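You operate a simulated robot arm through the tools that you are given. There is no shell and no other tool. Be economical: measure what you need, move in short steps, check, and stop when the job is done.

Carry out the task below with a simulated two-armed robot. There is one attempt and no reset: what you move stays moved.

JOB
Take the grey rivet and leave it on top of the yellow pin. Then take the green mat with a post on the top of the brown table and put it away on the top of the steel bench. Then take the milky bottle and leave it on the small black mat. Then fetch the grey foam cap and set it on top of the yellow tin. Then take the pale wood stick and leave it on the middle of the brown bench. Then fetch the grey cap with a tab and set it on the top of the grey square table. Then put the blue brush on the top of the grey plank shelf away on the top of the steel bench. Keep to this order. Set down upright: grey rivet, milky bottle, grey foam cap.

The check looks at the end state, three seconds after you hand in, the way a careful person would. Anything else that was tipped, shoved, dropped, spilled or broken makes it a failure. A push-on lid holds only when it is set on centred and level and pressed home; a screw cap is set on level and turned clockwise until tight.

ROBOT AND FRAMES
Two 7-joint arms with two-finger parallel grippers on one trunk, on a base that drives. Base frame: it is fixed to the floor where the robot stands at the start and does not move with it; the origin is under the middle of the robot, x ahead of it, y to its left, z up; the surface under the hand at the start is at about z = 0.85. Readings come in m, degrees, newtons and seconds.
The left shoulder is at the start at [0.08, 0.131, 0.947], the right one opposite. With the tool pointing down near the work surface each hand reaches from about 0.4 to 0.86 m from the robot's upright axis, wherever it stands, measured 20 degrees to its own side. Places, roughly: blue brush (6x5x14 cm) [5.5, -0.8, 0.8]; green mat with a post (24x10x9 cm) [-1.4, -0.2, 0.7]; grey cap with a tab [4.5, -3, 0.75]; grey foam cap (6x6x8 cm) [-1.3, -1.9, 0.9]; grey rivet (4x4x5 cm) [0.6, 0, 0.9]; middle of the brown bench [-1.4, -2.2, 0.8]; milky bottle (6x6x13 cm) [-1.6, -0.3, 0.8]; pale wood stick (5x4x24 cm) [-0.6, -3.8, 0.9]; small black mat (15x12 cm) [-1.02, -3.9, 0.8]; top of the grey square table [2.5, -3.9, 0.8]; top of the steel bench (84x22 cm) [-0.44, 2.32, 0.8]; yellow pin (5x5x8 cm) [5.3, 0.8, 1]; yellow tin [-1.25, -2.25, 1]. Payload 1.57 kg a hand.
The TCP of each hand is the grasp point between the finger pads, 0.03 m short of the fingertips. In the tool frame z runs along the fingers and y along their closing line. The gripper opens to 0.11 m. The fingers are 0.024 m wide and 0.012 m thick; the gripper's body (0.048 by 0.112 m) begins 0.078 m behind the TCP.
Orientation is told as [roll, pitch, yaw] about the base's x, y, z axes, in that order, counted from this pose: with the fingers straight down and closing along the base's y, the tool's x points along the base's -x, its y along +y and its z along -z.

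CONTROLS
- The arms move only by the tool move_arm. It takes "left_series", "right_series" or both (then of equal length, played together; a hand with none holds still); each is a list that holds one entry, the list of rows, each a list of 6 numbers: the shift along the base's x, y, z in units of 400 mm (1.0 is 400 mm), then the turn, a rotation vector about the base's x, y, z in units of 45 degrees (1.0 is 45 degrees). In form: [[[x, y, z, rx, ry, rz], ...]]. A call has 1 to 20 rows; each row is the pose to reach, as a shift and turn from the pose commanded when the call began. "left_jaw" and "right_jaw" are, for a hand that has rows, the opening, from 0 (shut) to 1 (fully open), set as the call begins (left out, the last holds). A call with a number of a shift or a turn outside -1 to 1 is refused whole. Rows are played at 5 a second. More than 0.05 m and 8.6 degrees between two rows, or a gripper value outside its range, and nothing of the call is played. Where a pose cannot be reached the arm comes as near as it can. A force on the tool above 40 N (or 10 N above the force at the start of the call, whichever is more), or a blocked arm, ends the call early, and 0.2 s more pass. The fingers move at their own pace (about 0.108 m/s each) and stop on an object; they squeeze with about 30 N. The grip force told is the motor's: it shows also when the fingers shut on nothing. Time passes only in rows, and 0.2 s behind the last, so rows that repeat a pose let the fingers close. The reply holds the time, the measured pose of the TCP, the force on the tool along the base axes, the opening and the grip force, in the units named above and with some noise, with the torque about the TCP (base axes, N m) and any sound that the robot's microphone picked up.
- Cameras (640 x 400 px; columns grow to the right, rows downward): "scene" is now at [-0.0417, 0.013, 1.4262]; the picture's right is [0.09, -1.00, 0.00], its down [-0.48, -0.04, -0.88] and it looks along [0.87, 0.08, -0.48] (base axes); focal length 259 px, centre (320, 200). "left" rides on the left gripper at [0.07, -0.016, -0.141] in its tool frame; the picture's right is [0.23, 0.97, 0.00], its down [-0.86, 0.20, -0.48] and it looks along [-0.47, 0.11, 0.88] (tool axes); focal length 222 px, centre (320, 200). "right" rides on the right gripper at [0.07, 0.016, -0.141] in its tool frame; the picture's right is [-0.23, 0.97, 0.00], its down [-0.86, -0.20, -0.48] and it looks along [-0.47, -0.11, 0.88] (tool axes); focal length 222 px, centre (320, 200). There is no depth. A picture from a camera that has moved, and an enlarged one, comes with that camera's place and axes in the base frame and with its lens. The place of the scene camera against the robot may be out by one fixed shift of up to 0.012 m in any direction.
- capture(camera): a new picture of that camera. It takes no simulated time.
- roll_base(legs): drives the robot by 1 to 6 legs, each [ahead, left, turn to the left] in m, m and degrees, along the robot's own axes; the way and the turn of a leg run together, so that a leg with both is an arc; at most 1.5 m and 180 degrees a leg. The arms and the cameras ride along, it lands a little off, and it stops where it bumps. It gives what a move gives.
- head_to(pan, tilt): turns the head with the scene camera to pan (to the left, within 109 degrees either way) and tilt (down, from -29 to 69), counted from straight ahead of the robot. It gives what a move gives.
- close_up(camera, box): a new picture of the part [left, top, right, bottom] of that camera's present view, enlarged. It takes no simulated time.
- sign_off(): hands the job in; it is judged then, once.

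Go step by step. Nothing tells you exact positions but the pictures and the camera data: compare them with the known pose of the tool, close in by small moves and look again before you grip or let go. The budget is 207 turns and 190 pictures, counting those below and the enlarged ones. Unless the task says otherwise, let go and move clear before handing in, and close with one line.

The tools are called after "Request:" as name(argument=value, ...) on one line, values as JSON. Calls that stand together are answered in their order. move_arm: Moves the arms, as the interface text tells. Its arguments: {"type":"object","properties":{"left_series":{"type":"array","items":{"type":"array","items":{"type":"array","items":{"type":"number"}}}},"left_jaw":{"type":"number"},"right_series":{"type":"array","items":{"type":"array","items":{"type":"array","items":{"type":"number"}}}},"right_jaw":{"type":"number"}},"required":[]} The other tools are called the same way: roll_base (legs) drives the base; head_to (pan, tilt) turns the head that bears the scene camera; capture (camera) takes a picture; close_up (camera, box) takes an enlarged picture of a part of a camera's view; sign_off () hands the job in.

At the start:

```text
time: 0.0
left_position: [0.6247, 0.2022, 1.1881]
left_tcp_rot: [0.0, 0.0, 0.0]
left_wrist_force: [-1.0, -0.9, 0.7]
left_ft_torque: [-0.02, 0.01, -0.04]
left_gripper_width: 0.1102
left_gripper_force: 0.0
right_position: [0.5303, -0.2636, 1.1097]
right_tcp_rot: [-0.1, 0.0, 0.1]
right_wrist_force: [0.6, -0.1, 0.7]
right_ft_torque: [-0.02, 0.02, 0.04]
right_gripper_width: 0.1102
right_gripper_force: 0.1
robot x, y, heading: [-0.0018, 0.0037, 0.2]
head pan, tilt: [5.2, 28.9]
```

scene: 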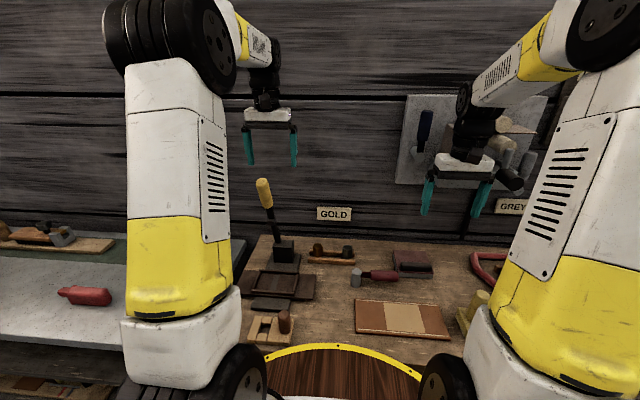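
right: 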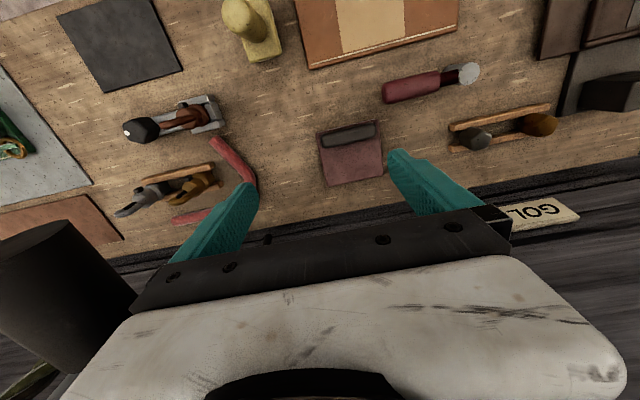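
left: 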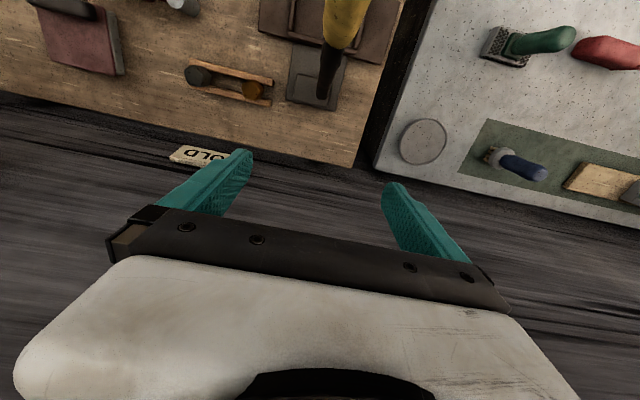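

I see a workbench ahead with a small wooden rack holding a grey and a brown rivet-like piece; I'll look closer at it.

Request:
close_up(camera="scene", box=[230, 220, 480, 376])

Request:
close_up(camera="right", box=[360, 50, 600, 200])

```text
2.56 times, centred on (355, 298) of scene
camera zoom: at [-0.0417, 0.013, 1.4262], right [0.09, -1.0, 0.0], down [-0.48, -0.04, -0.88], along [0.87, 0.08, -0.48], focal length 663 px, centre (230, -51)
```

zoom: 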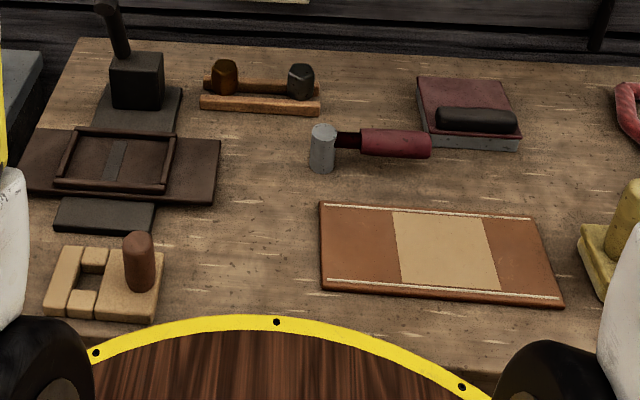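

```text
2.67 times, centred on (480, 125) of right
camera zoom: at [0.4592, -0.2473, 1.2497], right [0.23, 0.97, 0.0], down [0.86, -0.2, 0.48], along [0.47, -0.11, -0.88], focal length 592 px, centre (-107, 400)
```

zoom: 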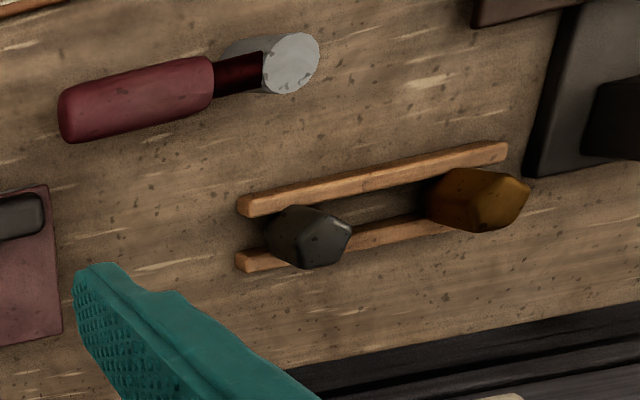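

The grey rivet stands in the rack beside a gold one, at about (0.60, -0.02, 0.89). I'll bring the right hand above it and look again.

Request:
move_arm(right_series=[[[0.03, 0.1, -0.025, 0, 0, 0], [0.06, 0.2, -0.05, 0, 0, 0], [0.09, 0.3, -0.075, 0, 0, 0], [0.12, 0.4, -0.1, 0, 0, 0], [0.15, 0.5, -0.125, 0, 0, 0], [0.175, 0.6, -0.15, 0, 0, 0]]], left_series=[[[0, 0.05, 0, 0, 0, 0], [0, 0.1, 0, 0, 0, 0], [0, 0.15, 0, 0, 0, 0], [0, 0.2, 0, 0, 0, 0], [0, 0.25, 0, 0, 0, 0], [0, 0.3, 0, 0, 0, 0]]])

Request:
capture(camera="right")

Request:
close_up(camera="scene", box=[280, 210, 400, 285])

```text
time: 1.4
left_position: [0.6242, 0.3235, 1.1888]
left_tcp_rot: [-0.1, -0.1, 0.0]
left_wrist_force: [-0.5, -0.9, -0.7]
left_ft_torque: [0.02, -0.03, -0.02]
left_gripper_width: 0.11
left_gripper_force: 0.0
right_position: [0.5981, -0.0236, 1.0487]
right_tcp_rot: [0.0, 0.0, -0.2]
right_wrist_force: [0.7, -0.4, -0.1]
right_ft_torque: [0.04, 0.01, -0.02]
right_gripper_width: 0.1099
right_gripper_force: 0.0
robot x, y, heading: [0.0033, -0.0021, -0.4]
head pan, tilt: [5.2, 28.9]
```

```text
184 pictures are left
camera right: at [0.5295, -0.0084, 1.1897], right [0.23, 0.97, 0.0], down [0.85, -0.2, 0.48], along [0.47, -0.11, -0.88], focal length 222 px, centre (320, 200)
```

right: 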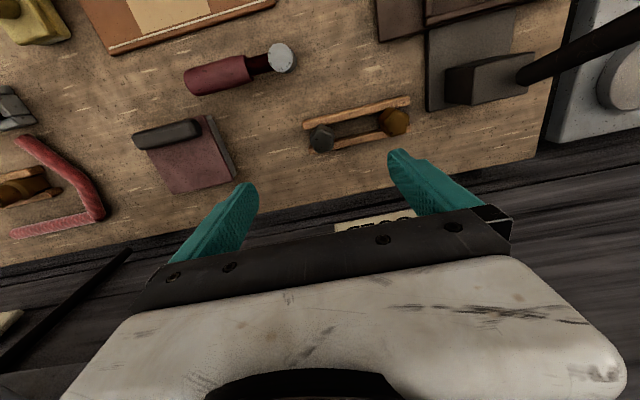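

```text
5.33 times, centred on (340, 248) of scene
camera zoom: at [-0.0419, 0.0126, 1.4262], right [0.09, -1.0, 0.0], down [-0.48, -0.04, -0.88], along [0.87, 0.08, -0.48], focal length 1382 px, centre (213, -53)
```

zoom: 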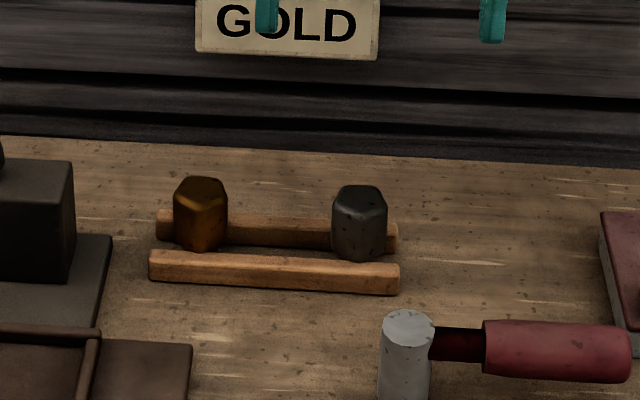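

The rivet stands upright between two low rails. I'll lower over it and check alignment.

Request:
move_arm(right_series=[[[0.0, 0.005, -0.1, 0, 0, 0], [0.01, 0.005, -0.2, 0, 0, 0], [0.01, 0.005, -0.28, 0, 0, 0], [0.01, 0.005, -0.28, 0, 0, 0]]], right_jaw=0.8)

Request:
close_up(camera="right", box=[200, 80, 440, 230])

Request:
close_up(camera="scene", box=[280, 210, 400, 285])

```text
time: 2.4
left_position: [0.6239, 0.3238, 1.1883]
left_tcp_rot: [0.0, 0.0, 0.0]
left_wrist_force: [0.6, 0.3, -0.6]
left_ft_torque: [0.01, 0.01, -0.02]
left_gripper_width: 0.1101
left_gripper_force: 0.0
right_position: [0.6023, -0.023, 0.9362]
right_tcp_rot: [0.0, 0.1, -0.1]
right_wrist_force: [-0.6, 0.1, 0.3]
right_ft_torque: [0.01, 0.0, -0.01]
right_gripper_width: 0.0882
right_gripper_force: 0.0
robot x, y, heading: [-0.0025, 0.0006, 0.1]
head pan, tilt: [5.2, 28.9]
```

```text
2.67 times, centred on (320, 155) of right
camera zoom: at [0.5338, -0.0066, 1.0777], right [0.23, 0.97, 0.0], down [0.86, -0.2, 0.48], along [0.47, -0.11, -0.88], focal length 592 px, centre (320, 320)
```

zoom: 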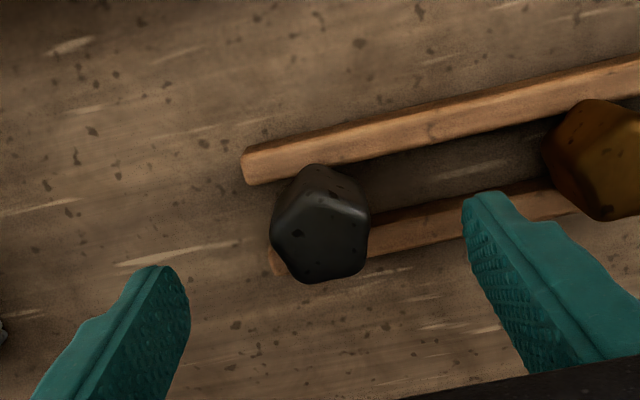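

```text
5.33 times, centred on (340, 248) of scene
camera zoom: at [-0.0416, 0.0131, 1.4262], right [0.09, -1.0, 0.0], down [-0.48, -0.04, -0.88], along [0.87, 0.08, -0.48], focal length 1382 px, centre (213, -53)
```

zoom: 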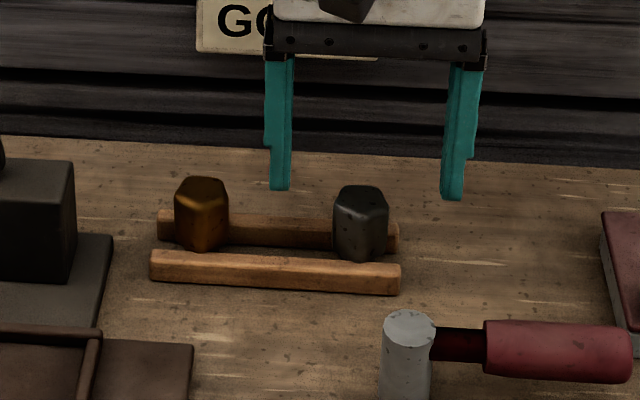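

The rivet is centred between the fingers in y and a few mm nearer in x. I'll lower 3.6 cm and grip.

Request:
move_arm(right_series=[[[-0.0125, 0.0025, -0.05, 0, 0, 0], [-0.0125, 0.0025, -0.09, 0, 0, 0], [-0.0125, 0.0025, -0.09, 0, 0, 0]]])

Request:
move_arm(right_series=[[[0, 0, 0, 0, 0, 0], [0, 0, 0, 0, 0, 0], [0, 0, 0, 0, 0, 0]]], right_jaw=0.1)

Request:
close_up(camera="right", box=[200, 80, 440, 230])

Request:
close_up(camera="scene", box=[280, 210, 400, 285])

```text
time: 3.2
left_position: [0.625, 0.3234, 1.1877]
left_tcp_rot: [0.0, 0.0, 0.1]
left_wrist_force: [1.2, 0.3, 0.1]
left_ft_torque: [0.01, -0.03, -0.01]
left_gripper_width: 0.1099
left_gripper_force: 0.0
right_position: [0.5977, -0.0213, 0.9026]
right_tcp_rot: [0.0, 0.0, 0.0]
right_wrist_force: [0.6, 0.5, -0.4]
right_ft_torque: [-0.05, -0.01, -0.01]
right_gripper_width: 0.0878
right_gripper_force: 0.0
robot x, y, heading: [0.0011, 0.0003, -0.1]
head pan, tilt: [5.2, 28.9]
```

```text
time: 4.0
left_position: [0.6252, 0.3224, 1.1884]
left_tcp_rot: [-0.1, 0.0, -0.1]
left_wrist_force: [0.5, 0.3, -0.1]
left_ft_torque: [0.01, -0.01, 0.01]
left_gripper_width: 0.11
left_gripper_force: 0.1
right_position: [0.5987, -0.0214, 0.9009]
right_tcp_rot: [0.0, 0.1, 0.0]
right_wrist_force: [-0.6, -0.2, -0.2]
right_ft_torque: [0.01, 0.06, 0.04]
right_gripper_width: 0.0321
right_gripper_force: 29.9
robot x, y, heading: [-0.0015, -0.0006, 0.1]
head pan, tilt: [5.2, 28.9]
```

```text
2.67 times, centred on (320, 155) of right
camera zoom: at [0.5287, -0.0049, 1.042], right [0.23, 0.97, 0.0], down [0.86, -0.2, 0.48], along [0.47, -0.11, -0.88], focal length 592 px, centre (320, 320)
```

zoom: 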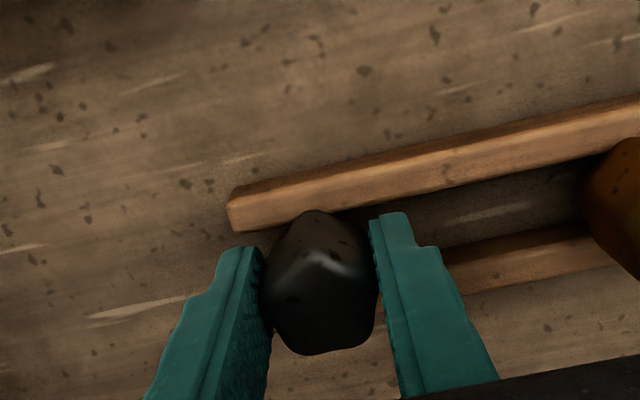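

```text
5.33 times, centred on (340, 248) of scene
camera zoom: at [-0.0417, 0.0131, 1.4262], right [0.09, -1.0, 0.0], down [-0.48, -0.04, -0.88], along [0.87, 0.08, -0.48], focal length 1382 px, centre (213, -53)
```

zoom: 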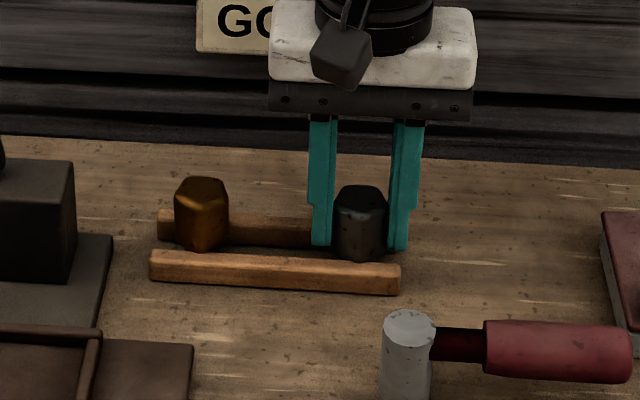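

Gripped at 32 mm. Lifting straight up and checking how it hangs.

Request:
move_arm(right_series=[[[0, 0, 0.05, 0, 0, 0], [0, 0, 0.15, 0, 0, 0], [0, 0, 0.27, 0, 0, 0], [0, 0, 0.39, 0, 0, 0], [0, 0, 0.5, 0, 0, 0], [0, 0, 0.6, 0, 0, 0]]])

Request:
capture(camera="scene")

Request:
close_up(camera="right", box=[200, 80, 440, 230])

```text
time: 5.4
left_position: [0.6254, 0.3219, 1.1883]
left_tcp_rot: [0.0, 0.0, 0.0]
left_wrist_force: [0.5, 0.0, -0.3]
left_ft_torque: [0.0, 0.01, 0.02]
left_gripper_width: 0.1101
left_gripper_force: 0.1
right_position: [0.5966, -0.0211, 1.1404]
right_tcp_rot: [0.0, 0.1, -0.1]
right_wrist_force: [0.4, -0.2, -0.3]
right_ft_torque: [-0.01, 0.0, 0.01]
right_gripper_width: 0.0322
right_gripper_force: 29.7
robot x, y, heading: [-0.0019, 0.0018, -0.3]
head pan, tilt: [5.2, 28.9]
```

```text
178 pictures are left
camera scene: at [-0.0414, 0.0131, 1.4262], right [0.09, -1.0, 0.0], down [-0.48, -0.04, -0.88], along [0.87, 0.08, -0.48], focal length 259 px, centre (320, 200)
```

scene: 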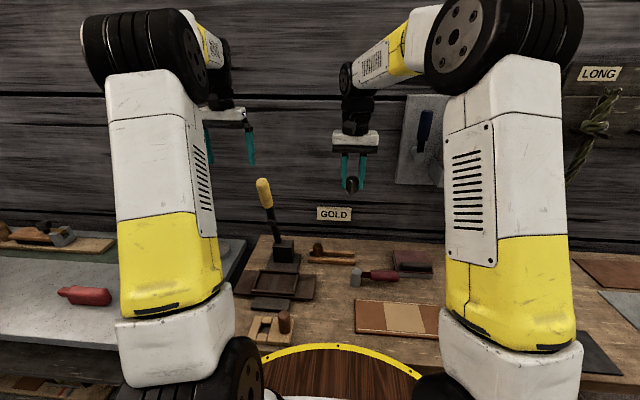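

```text
2.67 times, centred on (320, 155) of right
camera zoom: at [0.5282, -0.0053, 1.2815], right [0.23, 0.97, 0.0], down [0.86, -0.2, 0.48], along [0.47, -0.11, -0.88], focal length 592 px, centre (320, 320)
```

zoom: 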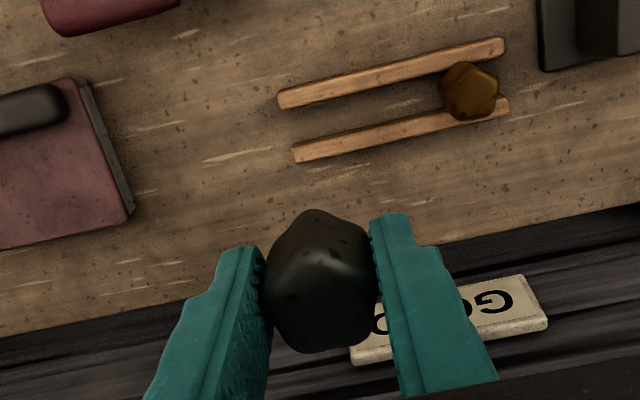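

The rivet is held level. Before driving I look around: right and left.

Request:
head_to(pan=-105, tilt=15)

Request:
capture(camera="scene")

Request:
head_to(pan=-60, tilt=15)

Request:
capture(camera="scene")

Request:
head_to(pan=105, tilt=15)

Request:
capture(camera="scene")

```text
time: 7.3
left_position: [0.6236, 0.3229, 1.1886]
left_tcp_rot: [0.0, 0.1, 0.1]
left_wrist_force: [-0.4, 0.1, 0.4]
left_ft_torque: [0.01, 0.02, -0.03]
left_gripper_width: 0.1101
left_gripper_force: 0.1
right_position: [0.597, -0.0212, 1.1411]
right_tcp_rot: [0.0, 0.0, 0.0]
right_wrist_force: [-0.8, 0.1, -0.4]
right_ft_torque: [-0.02, -0.01, -0.01]
right_gripper_width: 0.0323
right_gripper_force: 29.3
robot x, y, heading: [-0.0001, 0.001, -0.4]
head pan, tilt: [-105.0, 15.0]
```

```text
176 pictures are left
camera scene: at [-0.1563, -0.0853, 1.4486], right [-0.97, 0.26, 0.0], down [0.07, 0.25, -0.97], along [-0.25, -0.93, -0.26], focal length 259 px, centre (320, 200)
```

scene: 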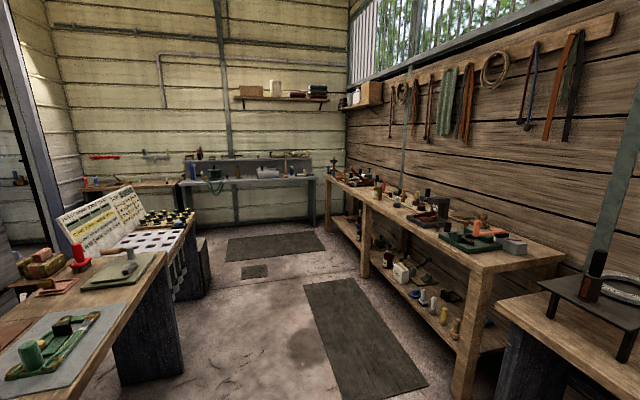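

```text
time: 8.4
left_position: [0.625, 0.3216, 1.1882]
left_tcp_rot: [0.1, 0.0, 0.0]
left_wrist_force: [-1.0, -0.6, -0.2]
left_ft_torque: [-0.03, -0.02, -0.04]
left_gripper_width: 0.11
left_gripper_force: 0.1
right_position: [0.5977, -0.0216, 1.1398]
right_tcp_rot: [-0.1, 0.0, 0.0]
right_wrist_force: [-0.4, -0.6, -0.5]
right_ft_torque: [-0.01, 0.03, 0.02]
right_gripper_width: 0.0325
right_gripper_force: 29.8
robot x, y, heading: [0.0026, 0.0016, 0.2]
head pan, tilt: [-60.0, 15.0]
```

```text
175 pictures are left
camera scene: at [-0.0855, -0.076, 1.4486], right [-0.87, -0.5, 0.0], down [-0.13, 0.22, -0.97], along [0.48, -0.84, -0.26], focal length 259 px, centre (320, 200)
```

scene: 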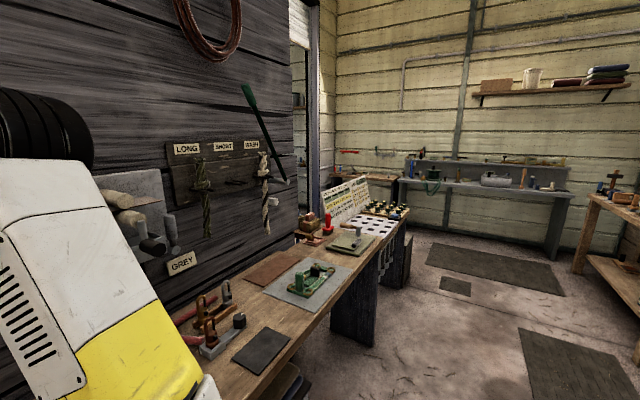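

```text
time: 10.9
left_position: [0.6236, 0.3212, 1.1885]
left_tcp_rot: [-0.1, 0.0, 0.0]
left_wrist_force: [0.7, -0.3, -0.6]
left_ft_torque: [0.01, -0.03, 0.0]
left_gripper_width: 0.1098
left_gripper_force: 0.0
right_position: [0.5975, -0.0223, 1.1399]
right_tcp_rot: [0.0, 0.1, 0.1]
right_wrist_force: [0.1, 0.5, -0.2]
right_ft_torque: [0.01, 0.02, -0.03]
right_gripper_width: 0.0322
right_gripper_force: 29.6
robot x, y, heading: [0.0001, -0.0026, -0.2]
head pan, tilt: [105.0, 15.0]
```

```text
174 pictures are left
camera scene: at [-0.1563, 0.0952, 1.4486], right [0.97, 0.26, 0.0], down [0.07, -0.25, -0.97], along [-0.25, 0.93, -0.26], focal length 259 px, centre (320, 200)
```

scene: 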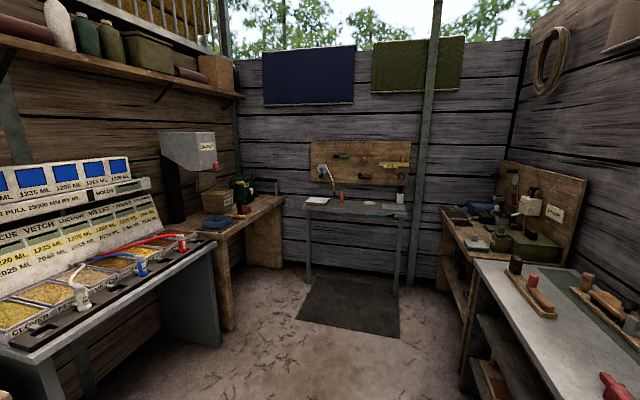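

A doorway lies at the far end of the tool wall, towards -y. I'll tuck the hands in, back into the corridor, turn right and drive up the corridor.

Request:
move_arm(right_series=[[[-0.08, -0.07, 0.05, 0, 0, 0], [-0.16, -0.15, 0.1, 0, 0, 0], [-0.24, -0.23, 0.15, 0, 0, 0], [-0.3, -0.3, 0.2, 0, 0, 0], [-0.33, -0.38, 0.2, 0, 0, 0]]], left_series=[[[-0.09, -0.05, 0, 0, 0, 0], [-0.17, -0.1, 0, 0, 0, 0], [-0.25, -0.15, 0, 0, 0, 0], [-0.33, -0.2, 0, 0, 0, 0], [-0.4, -0.25, 0.05, 0, 0, 0]]])

Request:
head_to(pan=0, tilt=15)

Request:
roll_base(legs=[[-0.35, 0, 0], [0, 0, -90]])

Request:
capture(camera="scene")

```text
time: 12.1
left_position: [0.4644, 0.2218, 1.2085]
left_tcp_rot: [0.0, 0.1, 0.0]
left_wrist_force: [0.2, 0.4, -0.4]
left_ft_torque: [-0.05, 0.01, 0.0]
left_gripper_width: 0.11
left_gripper_force: 0.0
right_position: [0.4654, -0.1742, 1.2212]
right_tcp_rot: [0.0, 0.1, -0.1]
right_wrist_force: [0.3, 0.7, -0.5]
right_ft_torque: [-0.02, 0.05, -0.01]
right_gripper_width: 0.0321
right_gripper_force: 29.5
robot x, y, heading: [0.0016, 0.0013, 0.2]
head pan, tilt: [105.0, 15.0]
```

```text
time: 13.9
left_position: [0.4639, 0.2241, 1.2064]
left_tcp_rot: [0.1, 0.0, 0.0]
left_wrist_force: [-0.2, 0.4, 0.3]
left_ft_torque: [-0.02, 0.01, 0.05]
left_gripper_width: 0.1102
left_gripper_force: 0.0
right_position: [0.4657, -0.1725, 1.2209]
right_tcp_rot: [0.0, 0.0, 0.1]
right_wrist_force: [0.5, -0.2, -0.3]
right_ft_torque: [-0.02, -0.02, -0.04]
right_gripper_width: 0.0326
right_gripper_force: 30.0
robot x, y, heading: [0.0001, -0.0021, 0.1]
head pan, tilt: [0.0, 15.0]
```

```text
time: 20.1
left_position: [-0.128, -0.4655, 1.2087]
left_tcp_rot: [0.0, 0.0, -90.1]
left_wrist_force: [-0.4, 0.3, -0.7]
left_ft_torque: [0.03, 0.03, 0.04]
left_gripper_width: 0.1103
left_gripper_force: 0.1
right_position: [-0.5232, -0.4665, 1.2201]
right_tcp_rot: [0.0, 0.0, -90.1]
right_wrist_force: [0.0, -1.0, 0.0]
right_ft_torque: [-0.02, 0.02, -0.01]
right_gripper_width: 0.0324
right_gripper_force: 30.6
robot x, y, heading: [-0.35, -0.0005, -90.4]
head pan, tilt: [0.0, 15.0]
```

```text
173 pictures are left
camera scene: at [-0.3421, 0.0506, 1.4486], right [-1.0, 0.0, 0.0], down [0.0, 0.26, -0.97], along [0.0, -0.97, -0.26], focal length 259 px, centre (320, 200)
```

scene: 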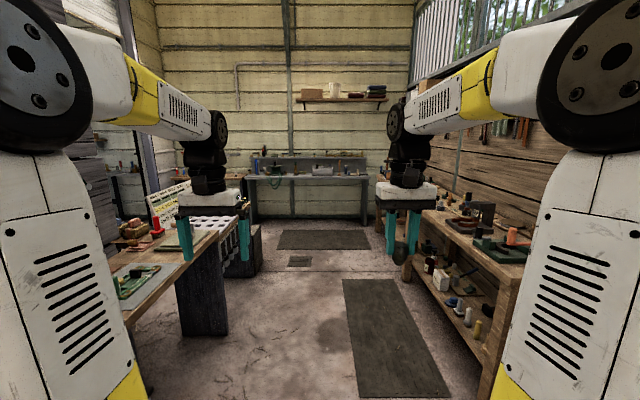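

The corridor is clear. I drive up it and look to the left for the doorway.

Request:
roll_base(legs=[[1.4, 0, 0], [0.7, 0, 0]])

Request:
head_to(pan=55, tilt=18)

Request:
capture(camera="scene")

```text
time: 30.5
left_position: [-0.1322, -2.5684, 1.2079]
left_tcp_rot: [0.0, 0.0, -90.0]
left_wrist_force: [-0.6, -0.6, -0.6]
left_ft_torque: [-0.04, 0.03, 0.03]
left_gripper_width: 0.1102
left_gripper_force: 0.1
right_position: [-0.5277, -2.5715, 1.2209]
right_tcp_rot: [0.0, 0.0, -90.0]
right_wrist_force: [0.5, 0.5, 0.1]
right_ft_torque: [-0.01, -0.02, 0.04]
right_gripper_width: 0.0323
right_gripper_force: 29.9
robot x, y, heading: [-0.3579, -2.106, -90.0]
head pan, tilt: [0.0, 15.0]
```

```text
time: 31.7
left_position: [-0.1331, -2.5693, 1.2078]
left_tcp_rot: [-0.1, 0.1, -89.9]
left_wrist_force: [0.2, -0.7, 0.1]
left_ft_torque: [-0.01, -0.01, 0.04]
left_gripper_width: 0.11
left_gripper_force: 0.1
right_position: [-0.5287, -2.5714, 1.2218]
right_tcp_rot: [-0.1, 0.0, -89.9]
right_wrist_force: [0.1, -0.6, -0.3]
right_ft_torque: [0.01, 0.05, 0.02]
right_gripper_width: 0.0322
right_gripper_force: 29.6
robot x, y, heading: [-0.3581, -2.1044, -89.7]
head pan, tilt: [55.0, 18.0]
```

```text
172 pictures are left
camera scene: at [-0.2724, -2.014, 1.4437], right [-0.57, -0.82, 0.0], down [-0.25, 0.18, -0.95], along [0.78, -0.54, -0.31], focal length 259 px, centre (320, 200)
```

scene: 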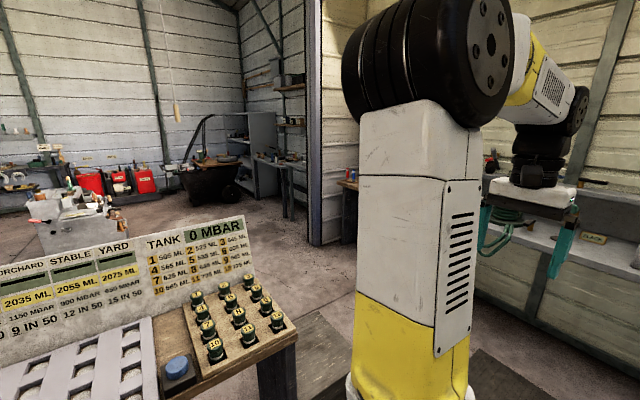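

The opening to the other room is between the bench end (y about -2.3) and a post near (2.0, -3.5). I go to y = -2.85 and face +x.

Request:
roll_base(legs=[[0.72, 0, 0], [0, 0, 90]])

Request:
head_to(pan=0, tilt=18)

Request:
capture(camera="scene")

```text
time: 39.5
left_position: [0.1081, -2.6021, 1.2084]
left_tcp_rot: [-0.1, 0.0, 1.1]
left_wrist_force: [-0.7, -0.5, 0.2]
left_ft_torque: [-0.01, 0.01, 0.02]
left_gripper_width: 0.1096
left_gripper_force: 0.0
right_position: [0.117, -2.9979, 1.2212]
right_tcp_rot: [-0.1, 0.0, 1.1]
right_wrist_force: [0.9, 0.0, 0.1]
right_ft_torque: [0.02, -0.05, 0.03]
right_gripper_width: 0.0324
right_gripper_force: 30.1
robot x, y, heading: [-0.3546, -2.8338, 1.2]
head pan, tilt: [55.0, 18.0]
```

```text
time: 40.8
left_position: [0.1054, -2.6007, 1.2079]
left_tcp_rot: [0.0, 0.0, 1.2]
left_wrist_force: [-0.1, -0.7, -0.4]
left_ft_torque: [0.02, -0.01, 0.01]
left_gripper_width: 0.11
left_gripper_force: 0.1
right_position: [0.1164, -2.9978, 1.2217]
right_tcp_rot: [0.0, 0.0, 1.1]
right_wrist_force: [0.8, 0.5, -0.8]
right_ft_torque: [-0.01, 0.02, -0.03]
right_gripper_width: 0.0324
right_gripper_force: 29.9
robot x, y, heading: [-0.3571, -2.8341, 1.0]
head pan, tilt: [0.0, 18.0]
```

```text
171 pictures are left
camera scene: at [-0.3923, -2.8293, 1.4437], right [0.02, -1.0, 0.0], down [-0.31, -0.01, -0.95], along [0.95, 0.02, -0.31], focal length 259 px, centre (320, 200)
```

scene: 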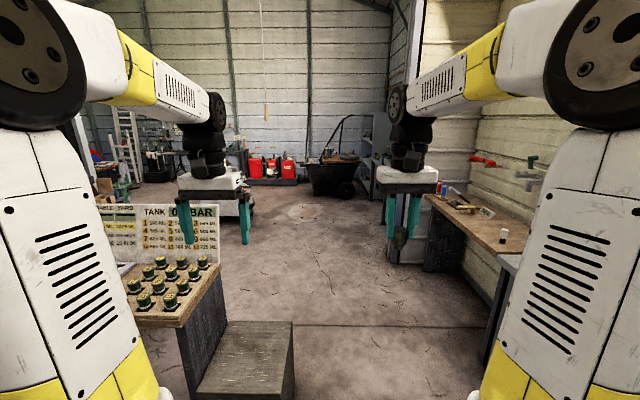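

A low box protrudes beside the bench end and a table stands on the right, so I shift right to y = -3.1, then drive forward.

Request:
roll_base(legs=[[0, -0.26, -1.0], [1.5, 0, 0], [0.8, 0.4, 0]])

Request:
head_to(pan=35, tilt=12)

Request:
capture(camera="scene")

```text
time: 54.0
left_position: [2.4217, -2.4838, 1.2083]
left_tcp_rot: [0.0, 0.0, -0.5]
left_wrist_force: [0.0, 0.6, 0.4]
left_ft_torque: [-0.01, -0.01, 0.02]
left_gripper_width: 0.11
left_gripper_force: 0.1
right_position: [2.4205, -2.8801, 1.2217]
right_tcp_rot: [0.1, 0.0, -0.5]
right_wrist_force: [-0.4, 0.2, -0.4]
right_ft_torque: [0.0, 0.02, -0.01]
right_gripper_width: 0.0322
right_gripper_force: 29.5
robot x, y, heading: [1.9583, -2.7025, -0.2]
head pan, tilt: [0.0, 18.0]
```

```text
time: 55.0
left_position: [2.4209, -2.4836, 1.2092]
left_tcp_rot: [0.0, 0.0, -0.6]
left_wrist_force: [0.2, 0.4, -0.2]
left_ft_torque: [0.0, -0.04, -0.01]
left_gripper_width: 0.11
left_gripper_force: 0.0
right_position: [2.421, -2.8799, 1.2211]
right_tcp_rot: [0.1, 0.0, -0.5]
right_wrist_force: [-1.0, 0.4, -0.3]
right_ft_torque: [0.01, -0.01, 0.02]
right_gripper_width: 0.0324
right_gripper_force: 29.7
robot x, y, heading: [1.9522, -2.7009, -0.4]
head pan, tilt: [35.0, 12.0]
```

```text
170 pictures are left
camera scene: at [1.8995, -2.6446, 1.4535], right [0.57, -0.82, 0.0], down [-0.17, -0.12, -0.98], along [0.81, 0.55, -0.21], focal length 259 px, centre (320, 200)
```

scene: 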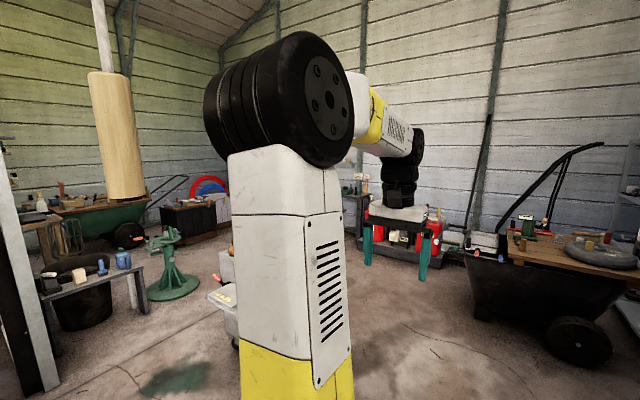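

I turn the robot to the left to see past the arm towards (5.3, 0.8).

Request:
roll_base(legs=[[0, 0, 45]])

Request:
head_to(pan=0, tilt=12)

Request:
capture(camera="scene")

```text
time: 57.4
left_position: [2.1785, -2.242, 1.2064]
left_tcp_rot: [0.0, 0.5, 39.2]
left_wrist_force: [0.2, -0.2, -0.4]
left_ft_torque: [0.06, 0.0, 0.02]
left_gripper_width: 0.1098
left_gripper_force: 0.1
right_position: [2.4318, -2.5255, 1.2206]
right_tcp_rot: [0.3, 0.0, 41.3]
right_wrist_force: [-0.8, 0.0, -0.1]
right_ft_torque: [0.01, -0.01, -0.03]
right_gripper_width: 0.0323
right_gripper_force: 30.2
robot x, y, heading: [1.9646, -2.6978, 41.3]
head pan, tilt: [35.0, 12.0]
stopped in leg 1: the robot was blocked; the commanded pose is now the measured one
```

```text
time: 58.4
left_position: [2.1786, -2.2406, 1.2055]
left_tcp_rot: [0.0, 0.7, 39.3]
left_wrist_force: [0.9, 0.2, 1.3]
left_ft_torque: [0.0, -0.03, 0.01]
left_gripper_width: 0.1099
left_gripper_force: 0.0
right_position: [2.4318, -2.5253, 1.2205]
right_tcp_rot: [0.2, 0.0, 41.4]
right_wrist_force: [-0.1, 0.5, -0.5]
right_ft_torque: [0.0, -0.01, -0.01]
right_gripper_width: 0.0325
right_gripper_force: 29.9
robot x, y, heading: [1.9684, -2.6993, 41.7]
head pan, tilt: [0.0, 12.0]
```

```text
169 pictures are left
camera scene: at [1.9419, -2.7306, 1.4535], right [0.66, -0.75, 0.0], down [-0.16, -0.13, -0.98], along [0.73, 0.65, -0.21], focal length 259 px, centre (320, 200)
```

scene: 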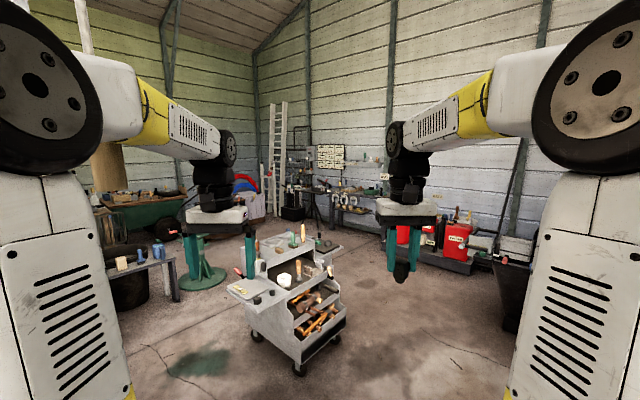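

My left elbow touched the hanging wooden cylinder. I turn back, step away from it and look again.

Request:
roll_base(legs=[[0, 0, -12], [0.25, -0.25, 0]])

Request:
head_to(pan=30, tilt=5)

Request:
capture(camera="scene")

```text
time: 61.5
left_position: [2.6054, -2.3811, 1.2056]
left_tcp_rot: [-0.2, 0.5, 27.9]
left_wrist_force: [-0.2, 0.1, 0.1]
left_ft_torque: [-0.04, -0.02, -0.02]
left_gripper_width: 0.1101
left_gripper_force: 0.2
right_position: [2.7981, -2.7152, 1.221]
right_tcp_rot: [0.0, 0.0, 29.6]
right_wrist_force: [0.6, 0.4, 0.6]
right_ft_torque: [0.0, -0.01, -0.01]
right_gripper_width: 0.0322
right_gripper_force: 29.3
robot x, y, heading: [2.3085, -2.792, 29.6]
head pan, tilt: [0.0, 12.0]
```

```text
time: 62.4
left_position: [2.6057, -2.3819, 1.2039]
left_tcp_rot: [-0.1, 0.6, 27.9]
left_wrist_force: [0.4, 0.4, 0.3]
left_ft_torque: [-0.02, 0.01, -0.01]
left_gripper_width: 0.1104
left_gripper_force: 0.1
right_position: [2.7971, -2.7138, 1.2205]
right_tcp_rot: [0.0, 0.0, 29.6]
right_wrist_force: [-1.5, -0.1, -0.2]
right_ft_torque: [0.03, -0.04, 0.0]
right_gripper_width: 0.0324
right_gripper_force: 30.4
robot x, y, heading: [2.3088, -2.7936, 29.5]
head pan, tilt: [30.0, 5.0]
```

```text
168 pictures are left
camera scene: at [2.2389, -2.779, 1.4648], right [0.86, -0.51, 0.0], down [-0.04, -0.08, -1.0], along [0.5, 0.86, -0.09], focal length 259 px, centre (320, 200)
```

scene: 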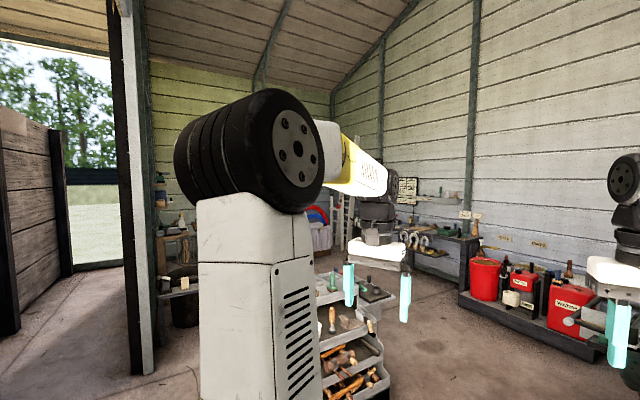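

I continue ahead past the tool cart and look again.

Request:
roll_base(legs=[[1.45, -0.05, 0]])

Request:
roll_base(legs=[[0, 0, 20]])

Request:
head_to(pan=0, tilt=12)

Request:
capture(camera="scene")

```text
time: 69.7
left_position: [3.894, -1.7077, 1.205]
left_tcp_rot: [-0.1, 0.5, 27.9]
left_wrist_force: [-0.5, -0.1, -0.4]
left_ft_torque: [-0.03, -0.01, 0.02]
left_gripper_width: 0.1101
left_gripper_force: 0.0
right_position: [4.0849, -2.0412, 1.2206]
right_tcp_rot: [0.0, 0.0, 29.5]
right_wrist_force: [-0.3, -0.4, 0.0]
right_ft_torque: [-0.01, 0.03, 0.01]
right_gripper_width: 0.0322
right_gripper_force: 29.7
robot x, y, heading: [3.5991, -2.1183, 29.6]
head pan, tilt: [30.0, 5.0]
```

```text
time: 71.1
left_position: [3.7372, -1.6318, 1.2064]
left_tcp_rot: [-0.2, 0.5, 47.7]
left_wrist_force: [0.0, 0.5, 0.2]
left_ft_torque: [-0.04, 0.01, 0.03]
left_gripper_width: 0.1098
left_gripper_force: 0.1
right_position: [4.0302, -1.8798, 1.222]
right_tcp_rot: [0.0, 0.0, 49.3]
right_wrist_force: [-0.3, -0.1, -1.0]
right_ft_torque: [0.0, 0.01, 0.01]
right_gripper_width: 0.0322
right_gripper_force: 29.4
robot x, y, heading: [3.5959, -2.1236, 49.6]
head pan, tilt: [30.0, 5.0]
```

```text
time: 72.1
left_position: [3.7359, -1.6312, 1.205]
left_tcp_rot: [-0.1, 0.5, 47.7]
left_wrist_force: [-0.8, -0.7, 0.2]
left_ft_torque: [0.0, -0.01, -0.01]
left_gripper_width: 0.1099
left_gripper_force: 0.1
right_position: [4.0301, -1.8795, 1.2219]
right_tcp_rot: [0.0, 0.0, 49.3]
right_wrist_force: [0.4, 0.1, -0.2]
right_ft_torque: [0.0, 0.01, 0.02]
right_gripper_width: 0.0322
right_gripper_force: 29.8
robot x, y, heading: [3.5967, -2.1204, 49.5]
head pan, tilt: [0.0, 12.0]
```

```text
167 pictures are left
camera scene: at [3.5718, -2.1509, 1.4535], right [0.76, -0.65, 0.0], down [-0.14, -0.16, -0.98], along [0.64, 0.74, -0.21], focal length 259 px, centre (320, 200)
```

scene: 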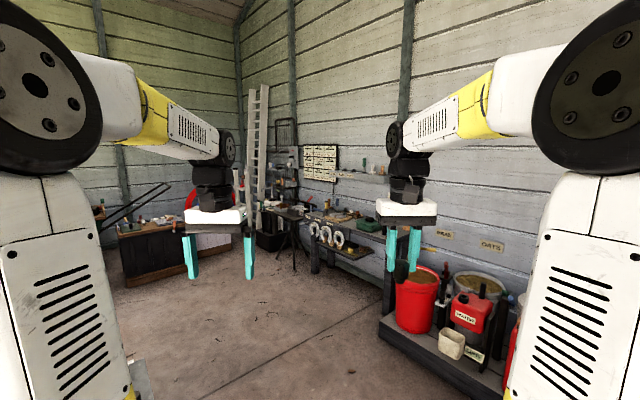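

The grey shelf is ahead right, and the yellow pin's place is further along. I drive diagonally to about (4.3, -0.2).

Request:
roll_base(legs=[[0.957, 0.358, 0], [0.957, 0.358, 0]])

Request:
capture(camera="scene")

```text
time: 75.5
left_position: [3.8382, -1.0977, 1.2047]
left_tcp_rot: [-0.3, 0.5, 57.8]
left_wrist_force: [-0.1, -0.1, 0.2]
left_ft_torque: [0.0, -0.02, 0.02]
left_gripper_width: 0.1101
left_gripper_force: 0.1
right_position: [4.1703, -1.291, 1.2201]
right_tcp_rot: [0.0, 0.1, 59.5]
right_wrist_force: [0.4, 0.0, -1.1]
right_ft_torque: [0.0, 0.0, 0.02]
right_gripper_width: 0.0323
right_gripper_force: 29.9
robot x, y, heading: [3.7863, -1.605, 59.5]
head pan, tilt: [0.0, 12.0]
stopped in leg 1: the robot was blocked; the commanded pose is now the measured one
```

```text
166 pictures are left
camera scene: at [3.7679, -1.6399, 1.4535], right [0.86, -0.51, 0.0], down [-0.11, -0.18, -0.98], along [0.5, 0.84, -0.21], focal length 259 px, centre (320, 200)
```

scene: 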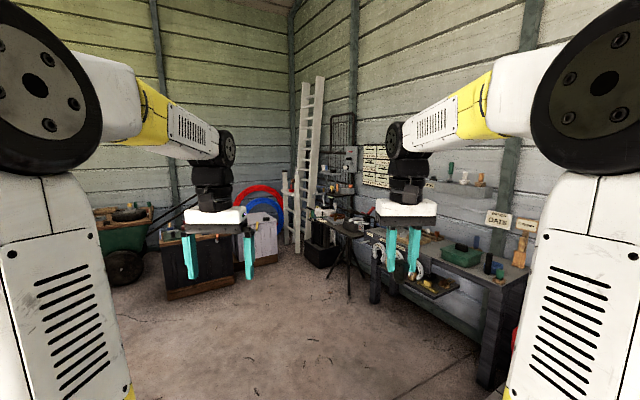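

The base bumped something on its left, probably the tool cart. I check what it is.

Request:
head_to(pan=75, tilt=35)

Request:
capture(camera="scene")

```text
time: 77.0
left_position: [3.8378, -1.0979, 1.205]
left_tcp_rot: [-0.1, 0.6, 57.8]
left_wrist_force: [-0.1, 0.1, 0.9]
left_ft_torque: [0.03, 0.01, 0.0]
left_gripper_width: 0.1102
left_gripper_force: 0.0
right_position: [4.1686, -1.2913, 1.2204]
right_tcp_rot: [0.0, 0.2, 59.5]
right_wrist_force: [0.8, 0.3, -0.7]
right_ft_torque: [0.01, 0.01, -0.01]
right_gripper_width: 0.0323
right_gripper_force: 29.7
robot x, y, heading: [3.7828, -1.6065, 59.5]
head pan, tilt: [75.0, 35.0]
```

```text
165 pictures are left
camera scene: at [3.6589, -1.6574, 1.4166], right [0.71, 0.7, 0.0], down [0.4, -0.41, -0.82], along [-0.57, 0.58, -0.57], focal length 259 px, centre (320, 200)
```

scene: 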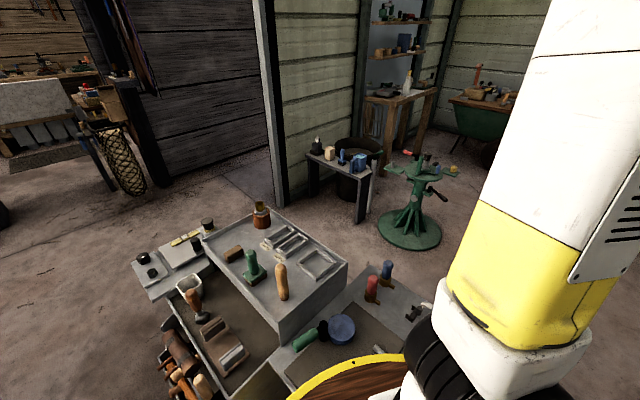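

The base just nudged the tool cart's edge; everything on it stands. I strafe away and continue.

Request:
roll_base(legs=[[0, -0.3, 0], [0.78, 0.2, 0], [0.77, 0.24, -29]])

Request:
head_to(pan=0, tilt=12)

Request:
capture(camera="scene")

```text
time: 86.9
left_position: [4.928, 0.1473, 1.2038]
left_tcp_rot: [-0.2, 0.6, 29.3]
left_wrist_force: [-0.5, 0.3, -0.2]
left_ft_torque: [0.0, -0.02, -0.01]
left_gripper_width: 0.1096
left_gripper_force: 0.1
right_position: [5.1286, -0.1795, 1.2205]
right_tcp_rot: [0.0, 0.1, 31.0]
right_wrist_force: [0.2, -0.3, -1.1]
right_ft_torque: [0.0, 0.01, -0.02]
right_gripper_width: 0.0321
right_gripper_force: 29.9
robot x, y, heading: [4.6416, -0.274, 31.0]
head pan, tilt: [75.0, 35.0]
```

```text
time: 88.3
left_position: [4.9284, 0.147, 1.2048]
left_tcp_rot: [-0.2, 0.6, 29.3]
left_wrist_force: [-0.7, -0.7, -0.3]
left_ft_torque: [0.0, 0.02, -0.03]
left_gripper_width: 0.11
left_gripper_force: 0.0
right_position: [5.1286, -0.1786, 1.2205]
right_tcp_rot: [0.0, 0.1, 31.0]
right_wrist_force: [-0.2, -0.2, -0.1]
right_ft_torque: [0.0, -0.06, 0.0]
right_gripper_width: 0.0323
right_gripper_force: 30.2
robot x, y, heading: [4.6394, -0.2748, 30.7]
head pan, tilt: [0.0, 12.0]
```

```text
164 pictures are left
camera scene: at [4.6072, -0.2908, 1.4535], right [0.52, -0.86, 0.0], down [-0.18, -0.11, -0.98], along [0.84, 0.5, -0.21], focal length 259 px, centre (320, 200)
```

scene: 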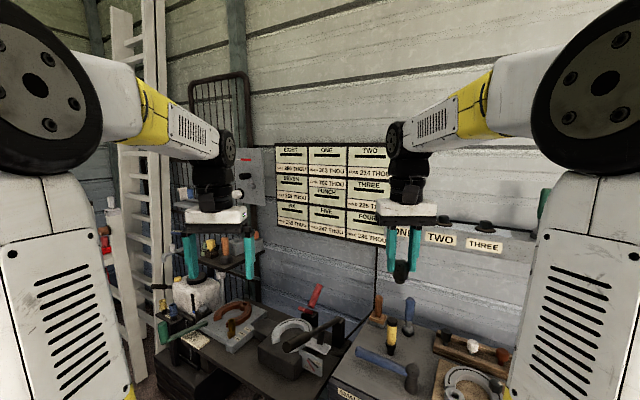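

The pin should be around column 200, row 245; I zoom there.

Request:
close_up(camera="scene", box=[140, 170, 300, 270])

Request:
capture(camera="left")

```text
4.00 times, centred on (220, 220) of scene
camera zoom: at [4.6072, -0.2908, 1.4535], right [0.52, -0.86, 0.0], down [-0.18, -0.11, -0.98], along [0.84, 0.5, -0.21], focal length 1036 px, centre (720, 120)
```

zoom: 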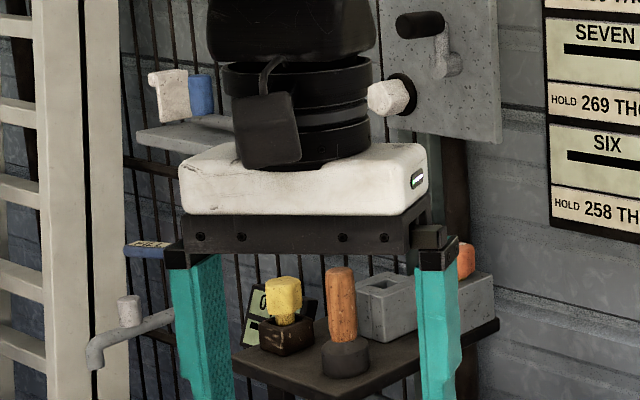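

```text
162 pictures are left
camera left: at [4.8764, 0.1005, 1.3466], right [-0.68, 0.74, 0.0], down [0.65, 0.6, 0.47], along [0.35, 0.32, -0.88], focal length 222 px, centre (320, 200)
```

left: 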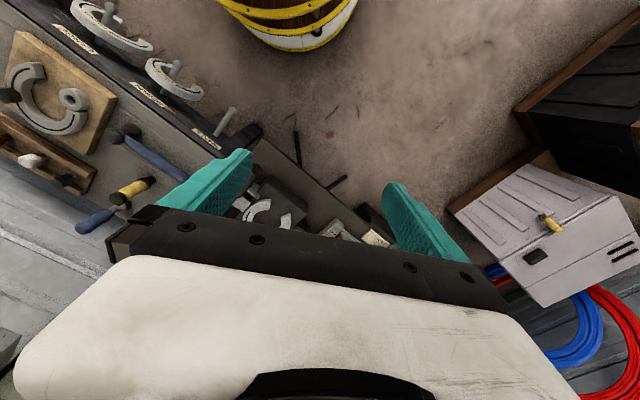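

The yellow pin stands on a small shelf near (5.28, 0.7), with an orange one beside it. I strafe to face it.

Request:
roll_base(legs=[[0.43, 0.82, 0]])

Request:
head_to(pan=-20, tilt=22)

Request:
capture(camera="scene")

```text
time: 93.2
left_position: [4.8799, 1.0743, 1.2052]
left_tcp_rot: [-0.2, 0.6, 29.0]
left_wrist_force: [0.5, 0.5, 0.2]
left_ft_torque: [0.02, 0.01, -0.02]
left_gripper_width: 0.1097
left_gripper_force: 0.0
right_position: [5.0777, 0.7455, 1.221]
right_tcp_rot: [0.0, 0.1, 30.7]
right_wrist_force: [-0.1, -0.4, 0.5]
right_ft_torque: [0.03, -0.01, 0.01]
right_gripper_width: 0.0322
right_gripper_force: 30.0
robot x, y, heading: [4.5903, 0.6578, 30.7]
head pan, tilt: [0.0, 12.0]
```

```text
time: 94.0
left_position: [4.8789, 1.0736, 1.2056]
left_tcp_rot: [-0.2, 0.6, 29.0]
left_wrist_force: [0.7, 0.1, -0.3]
left_ft_torque: [0.0, -0.01, 0.04]
left_gripper_width: 0.1099
left_gripper_force: 0.1
right_position: [5.0775, 0.7445, 1.22]
right_tcp_rot: [-0.1, 0.1, 30.7]
right_wrist_force: [0.5, -0.1, -1.0]
right_ft_torque: [-0.05, -0.02, 0.01]
right_gripper_width: 0.0323
right_gripper_force: 29.7
robot x, y, heading: [4.5886, 0.6549, 30.7]
head pan, tilt: [-20.0, 22.0]
```

```text
161 pictures are left
camera scene: at [4.5669, 0.6073, 1.4373], right [0.19, -0.98, 0.0], down [-0.37, -0.07, -0.93], along [0.91, 0.17, -0.37], focal length 259 px, centre (320, 200)
```

scene: 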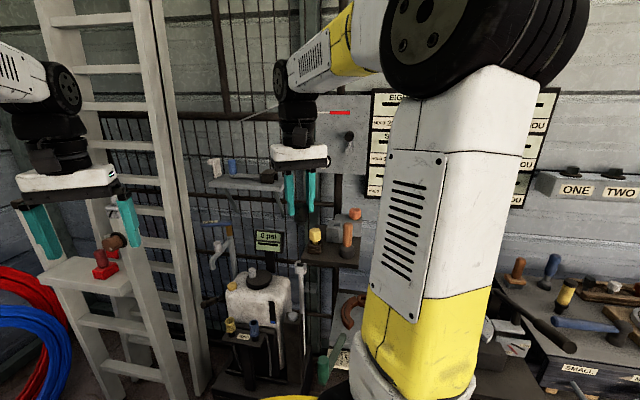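

I zoom on the pin from here.

Request:
close_up(camera="scene", box=[250, 180, 378, 260])

Request:
capture(camera="right")

```text
5.00 times, centred on (314, 220) of scene
camera zoom: at [4.5669, 0.6073, 1.4373], right [0.19, -0.98, 0.0], down [-0.37, -0.07, -0.93], along [0.91, 0.17, -0.37], focal length 1295 px, centre (350, 100)
```

zoom: 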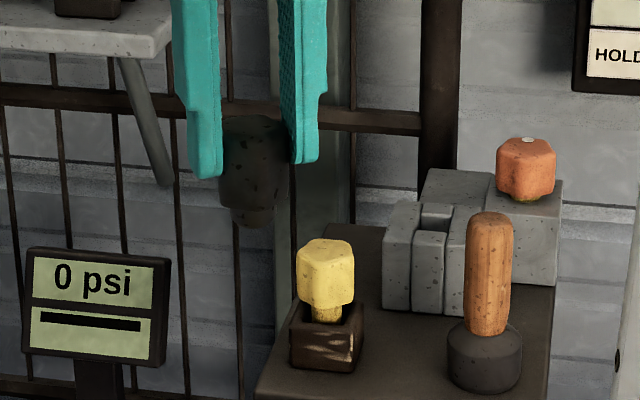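

```text
159 pictures are left
camera right: at [5.01, 0.7242, 1.3607], right [-0.3, 0.95, 0.0], down [0.84, 0.27, 0.48], along [0.46, 0.14, -0.88], focal length 222 px, centre (320, 200)
```

right: 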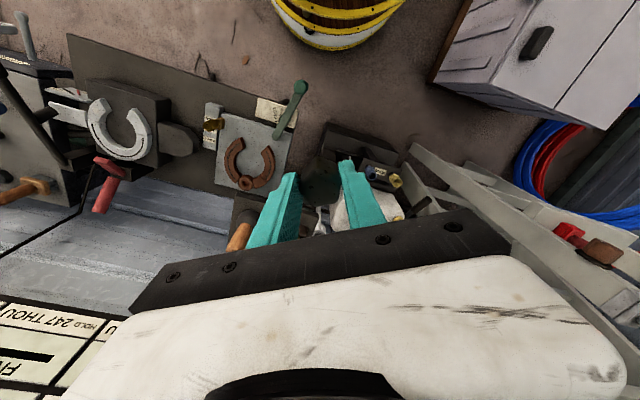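

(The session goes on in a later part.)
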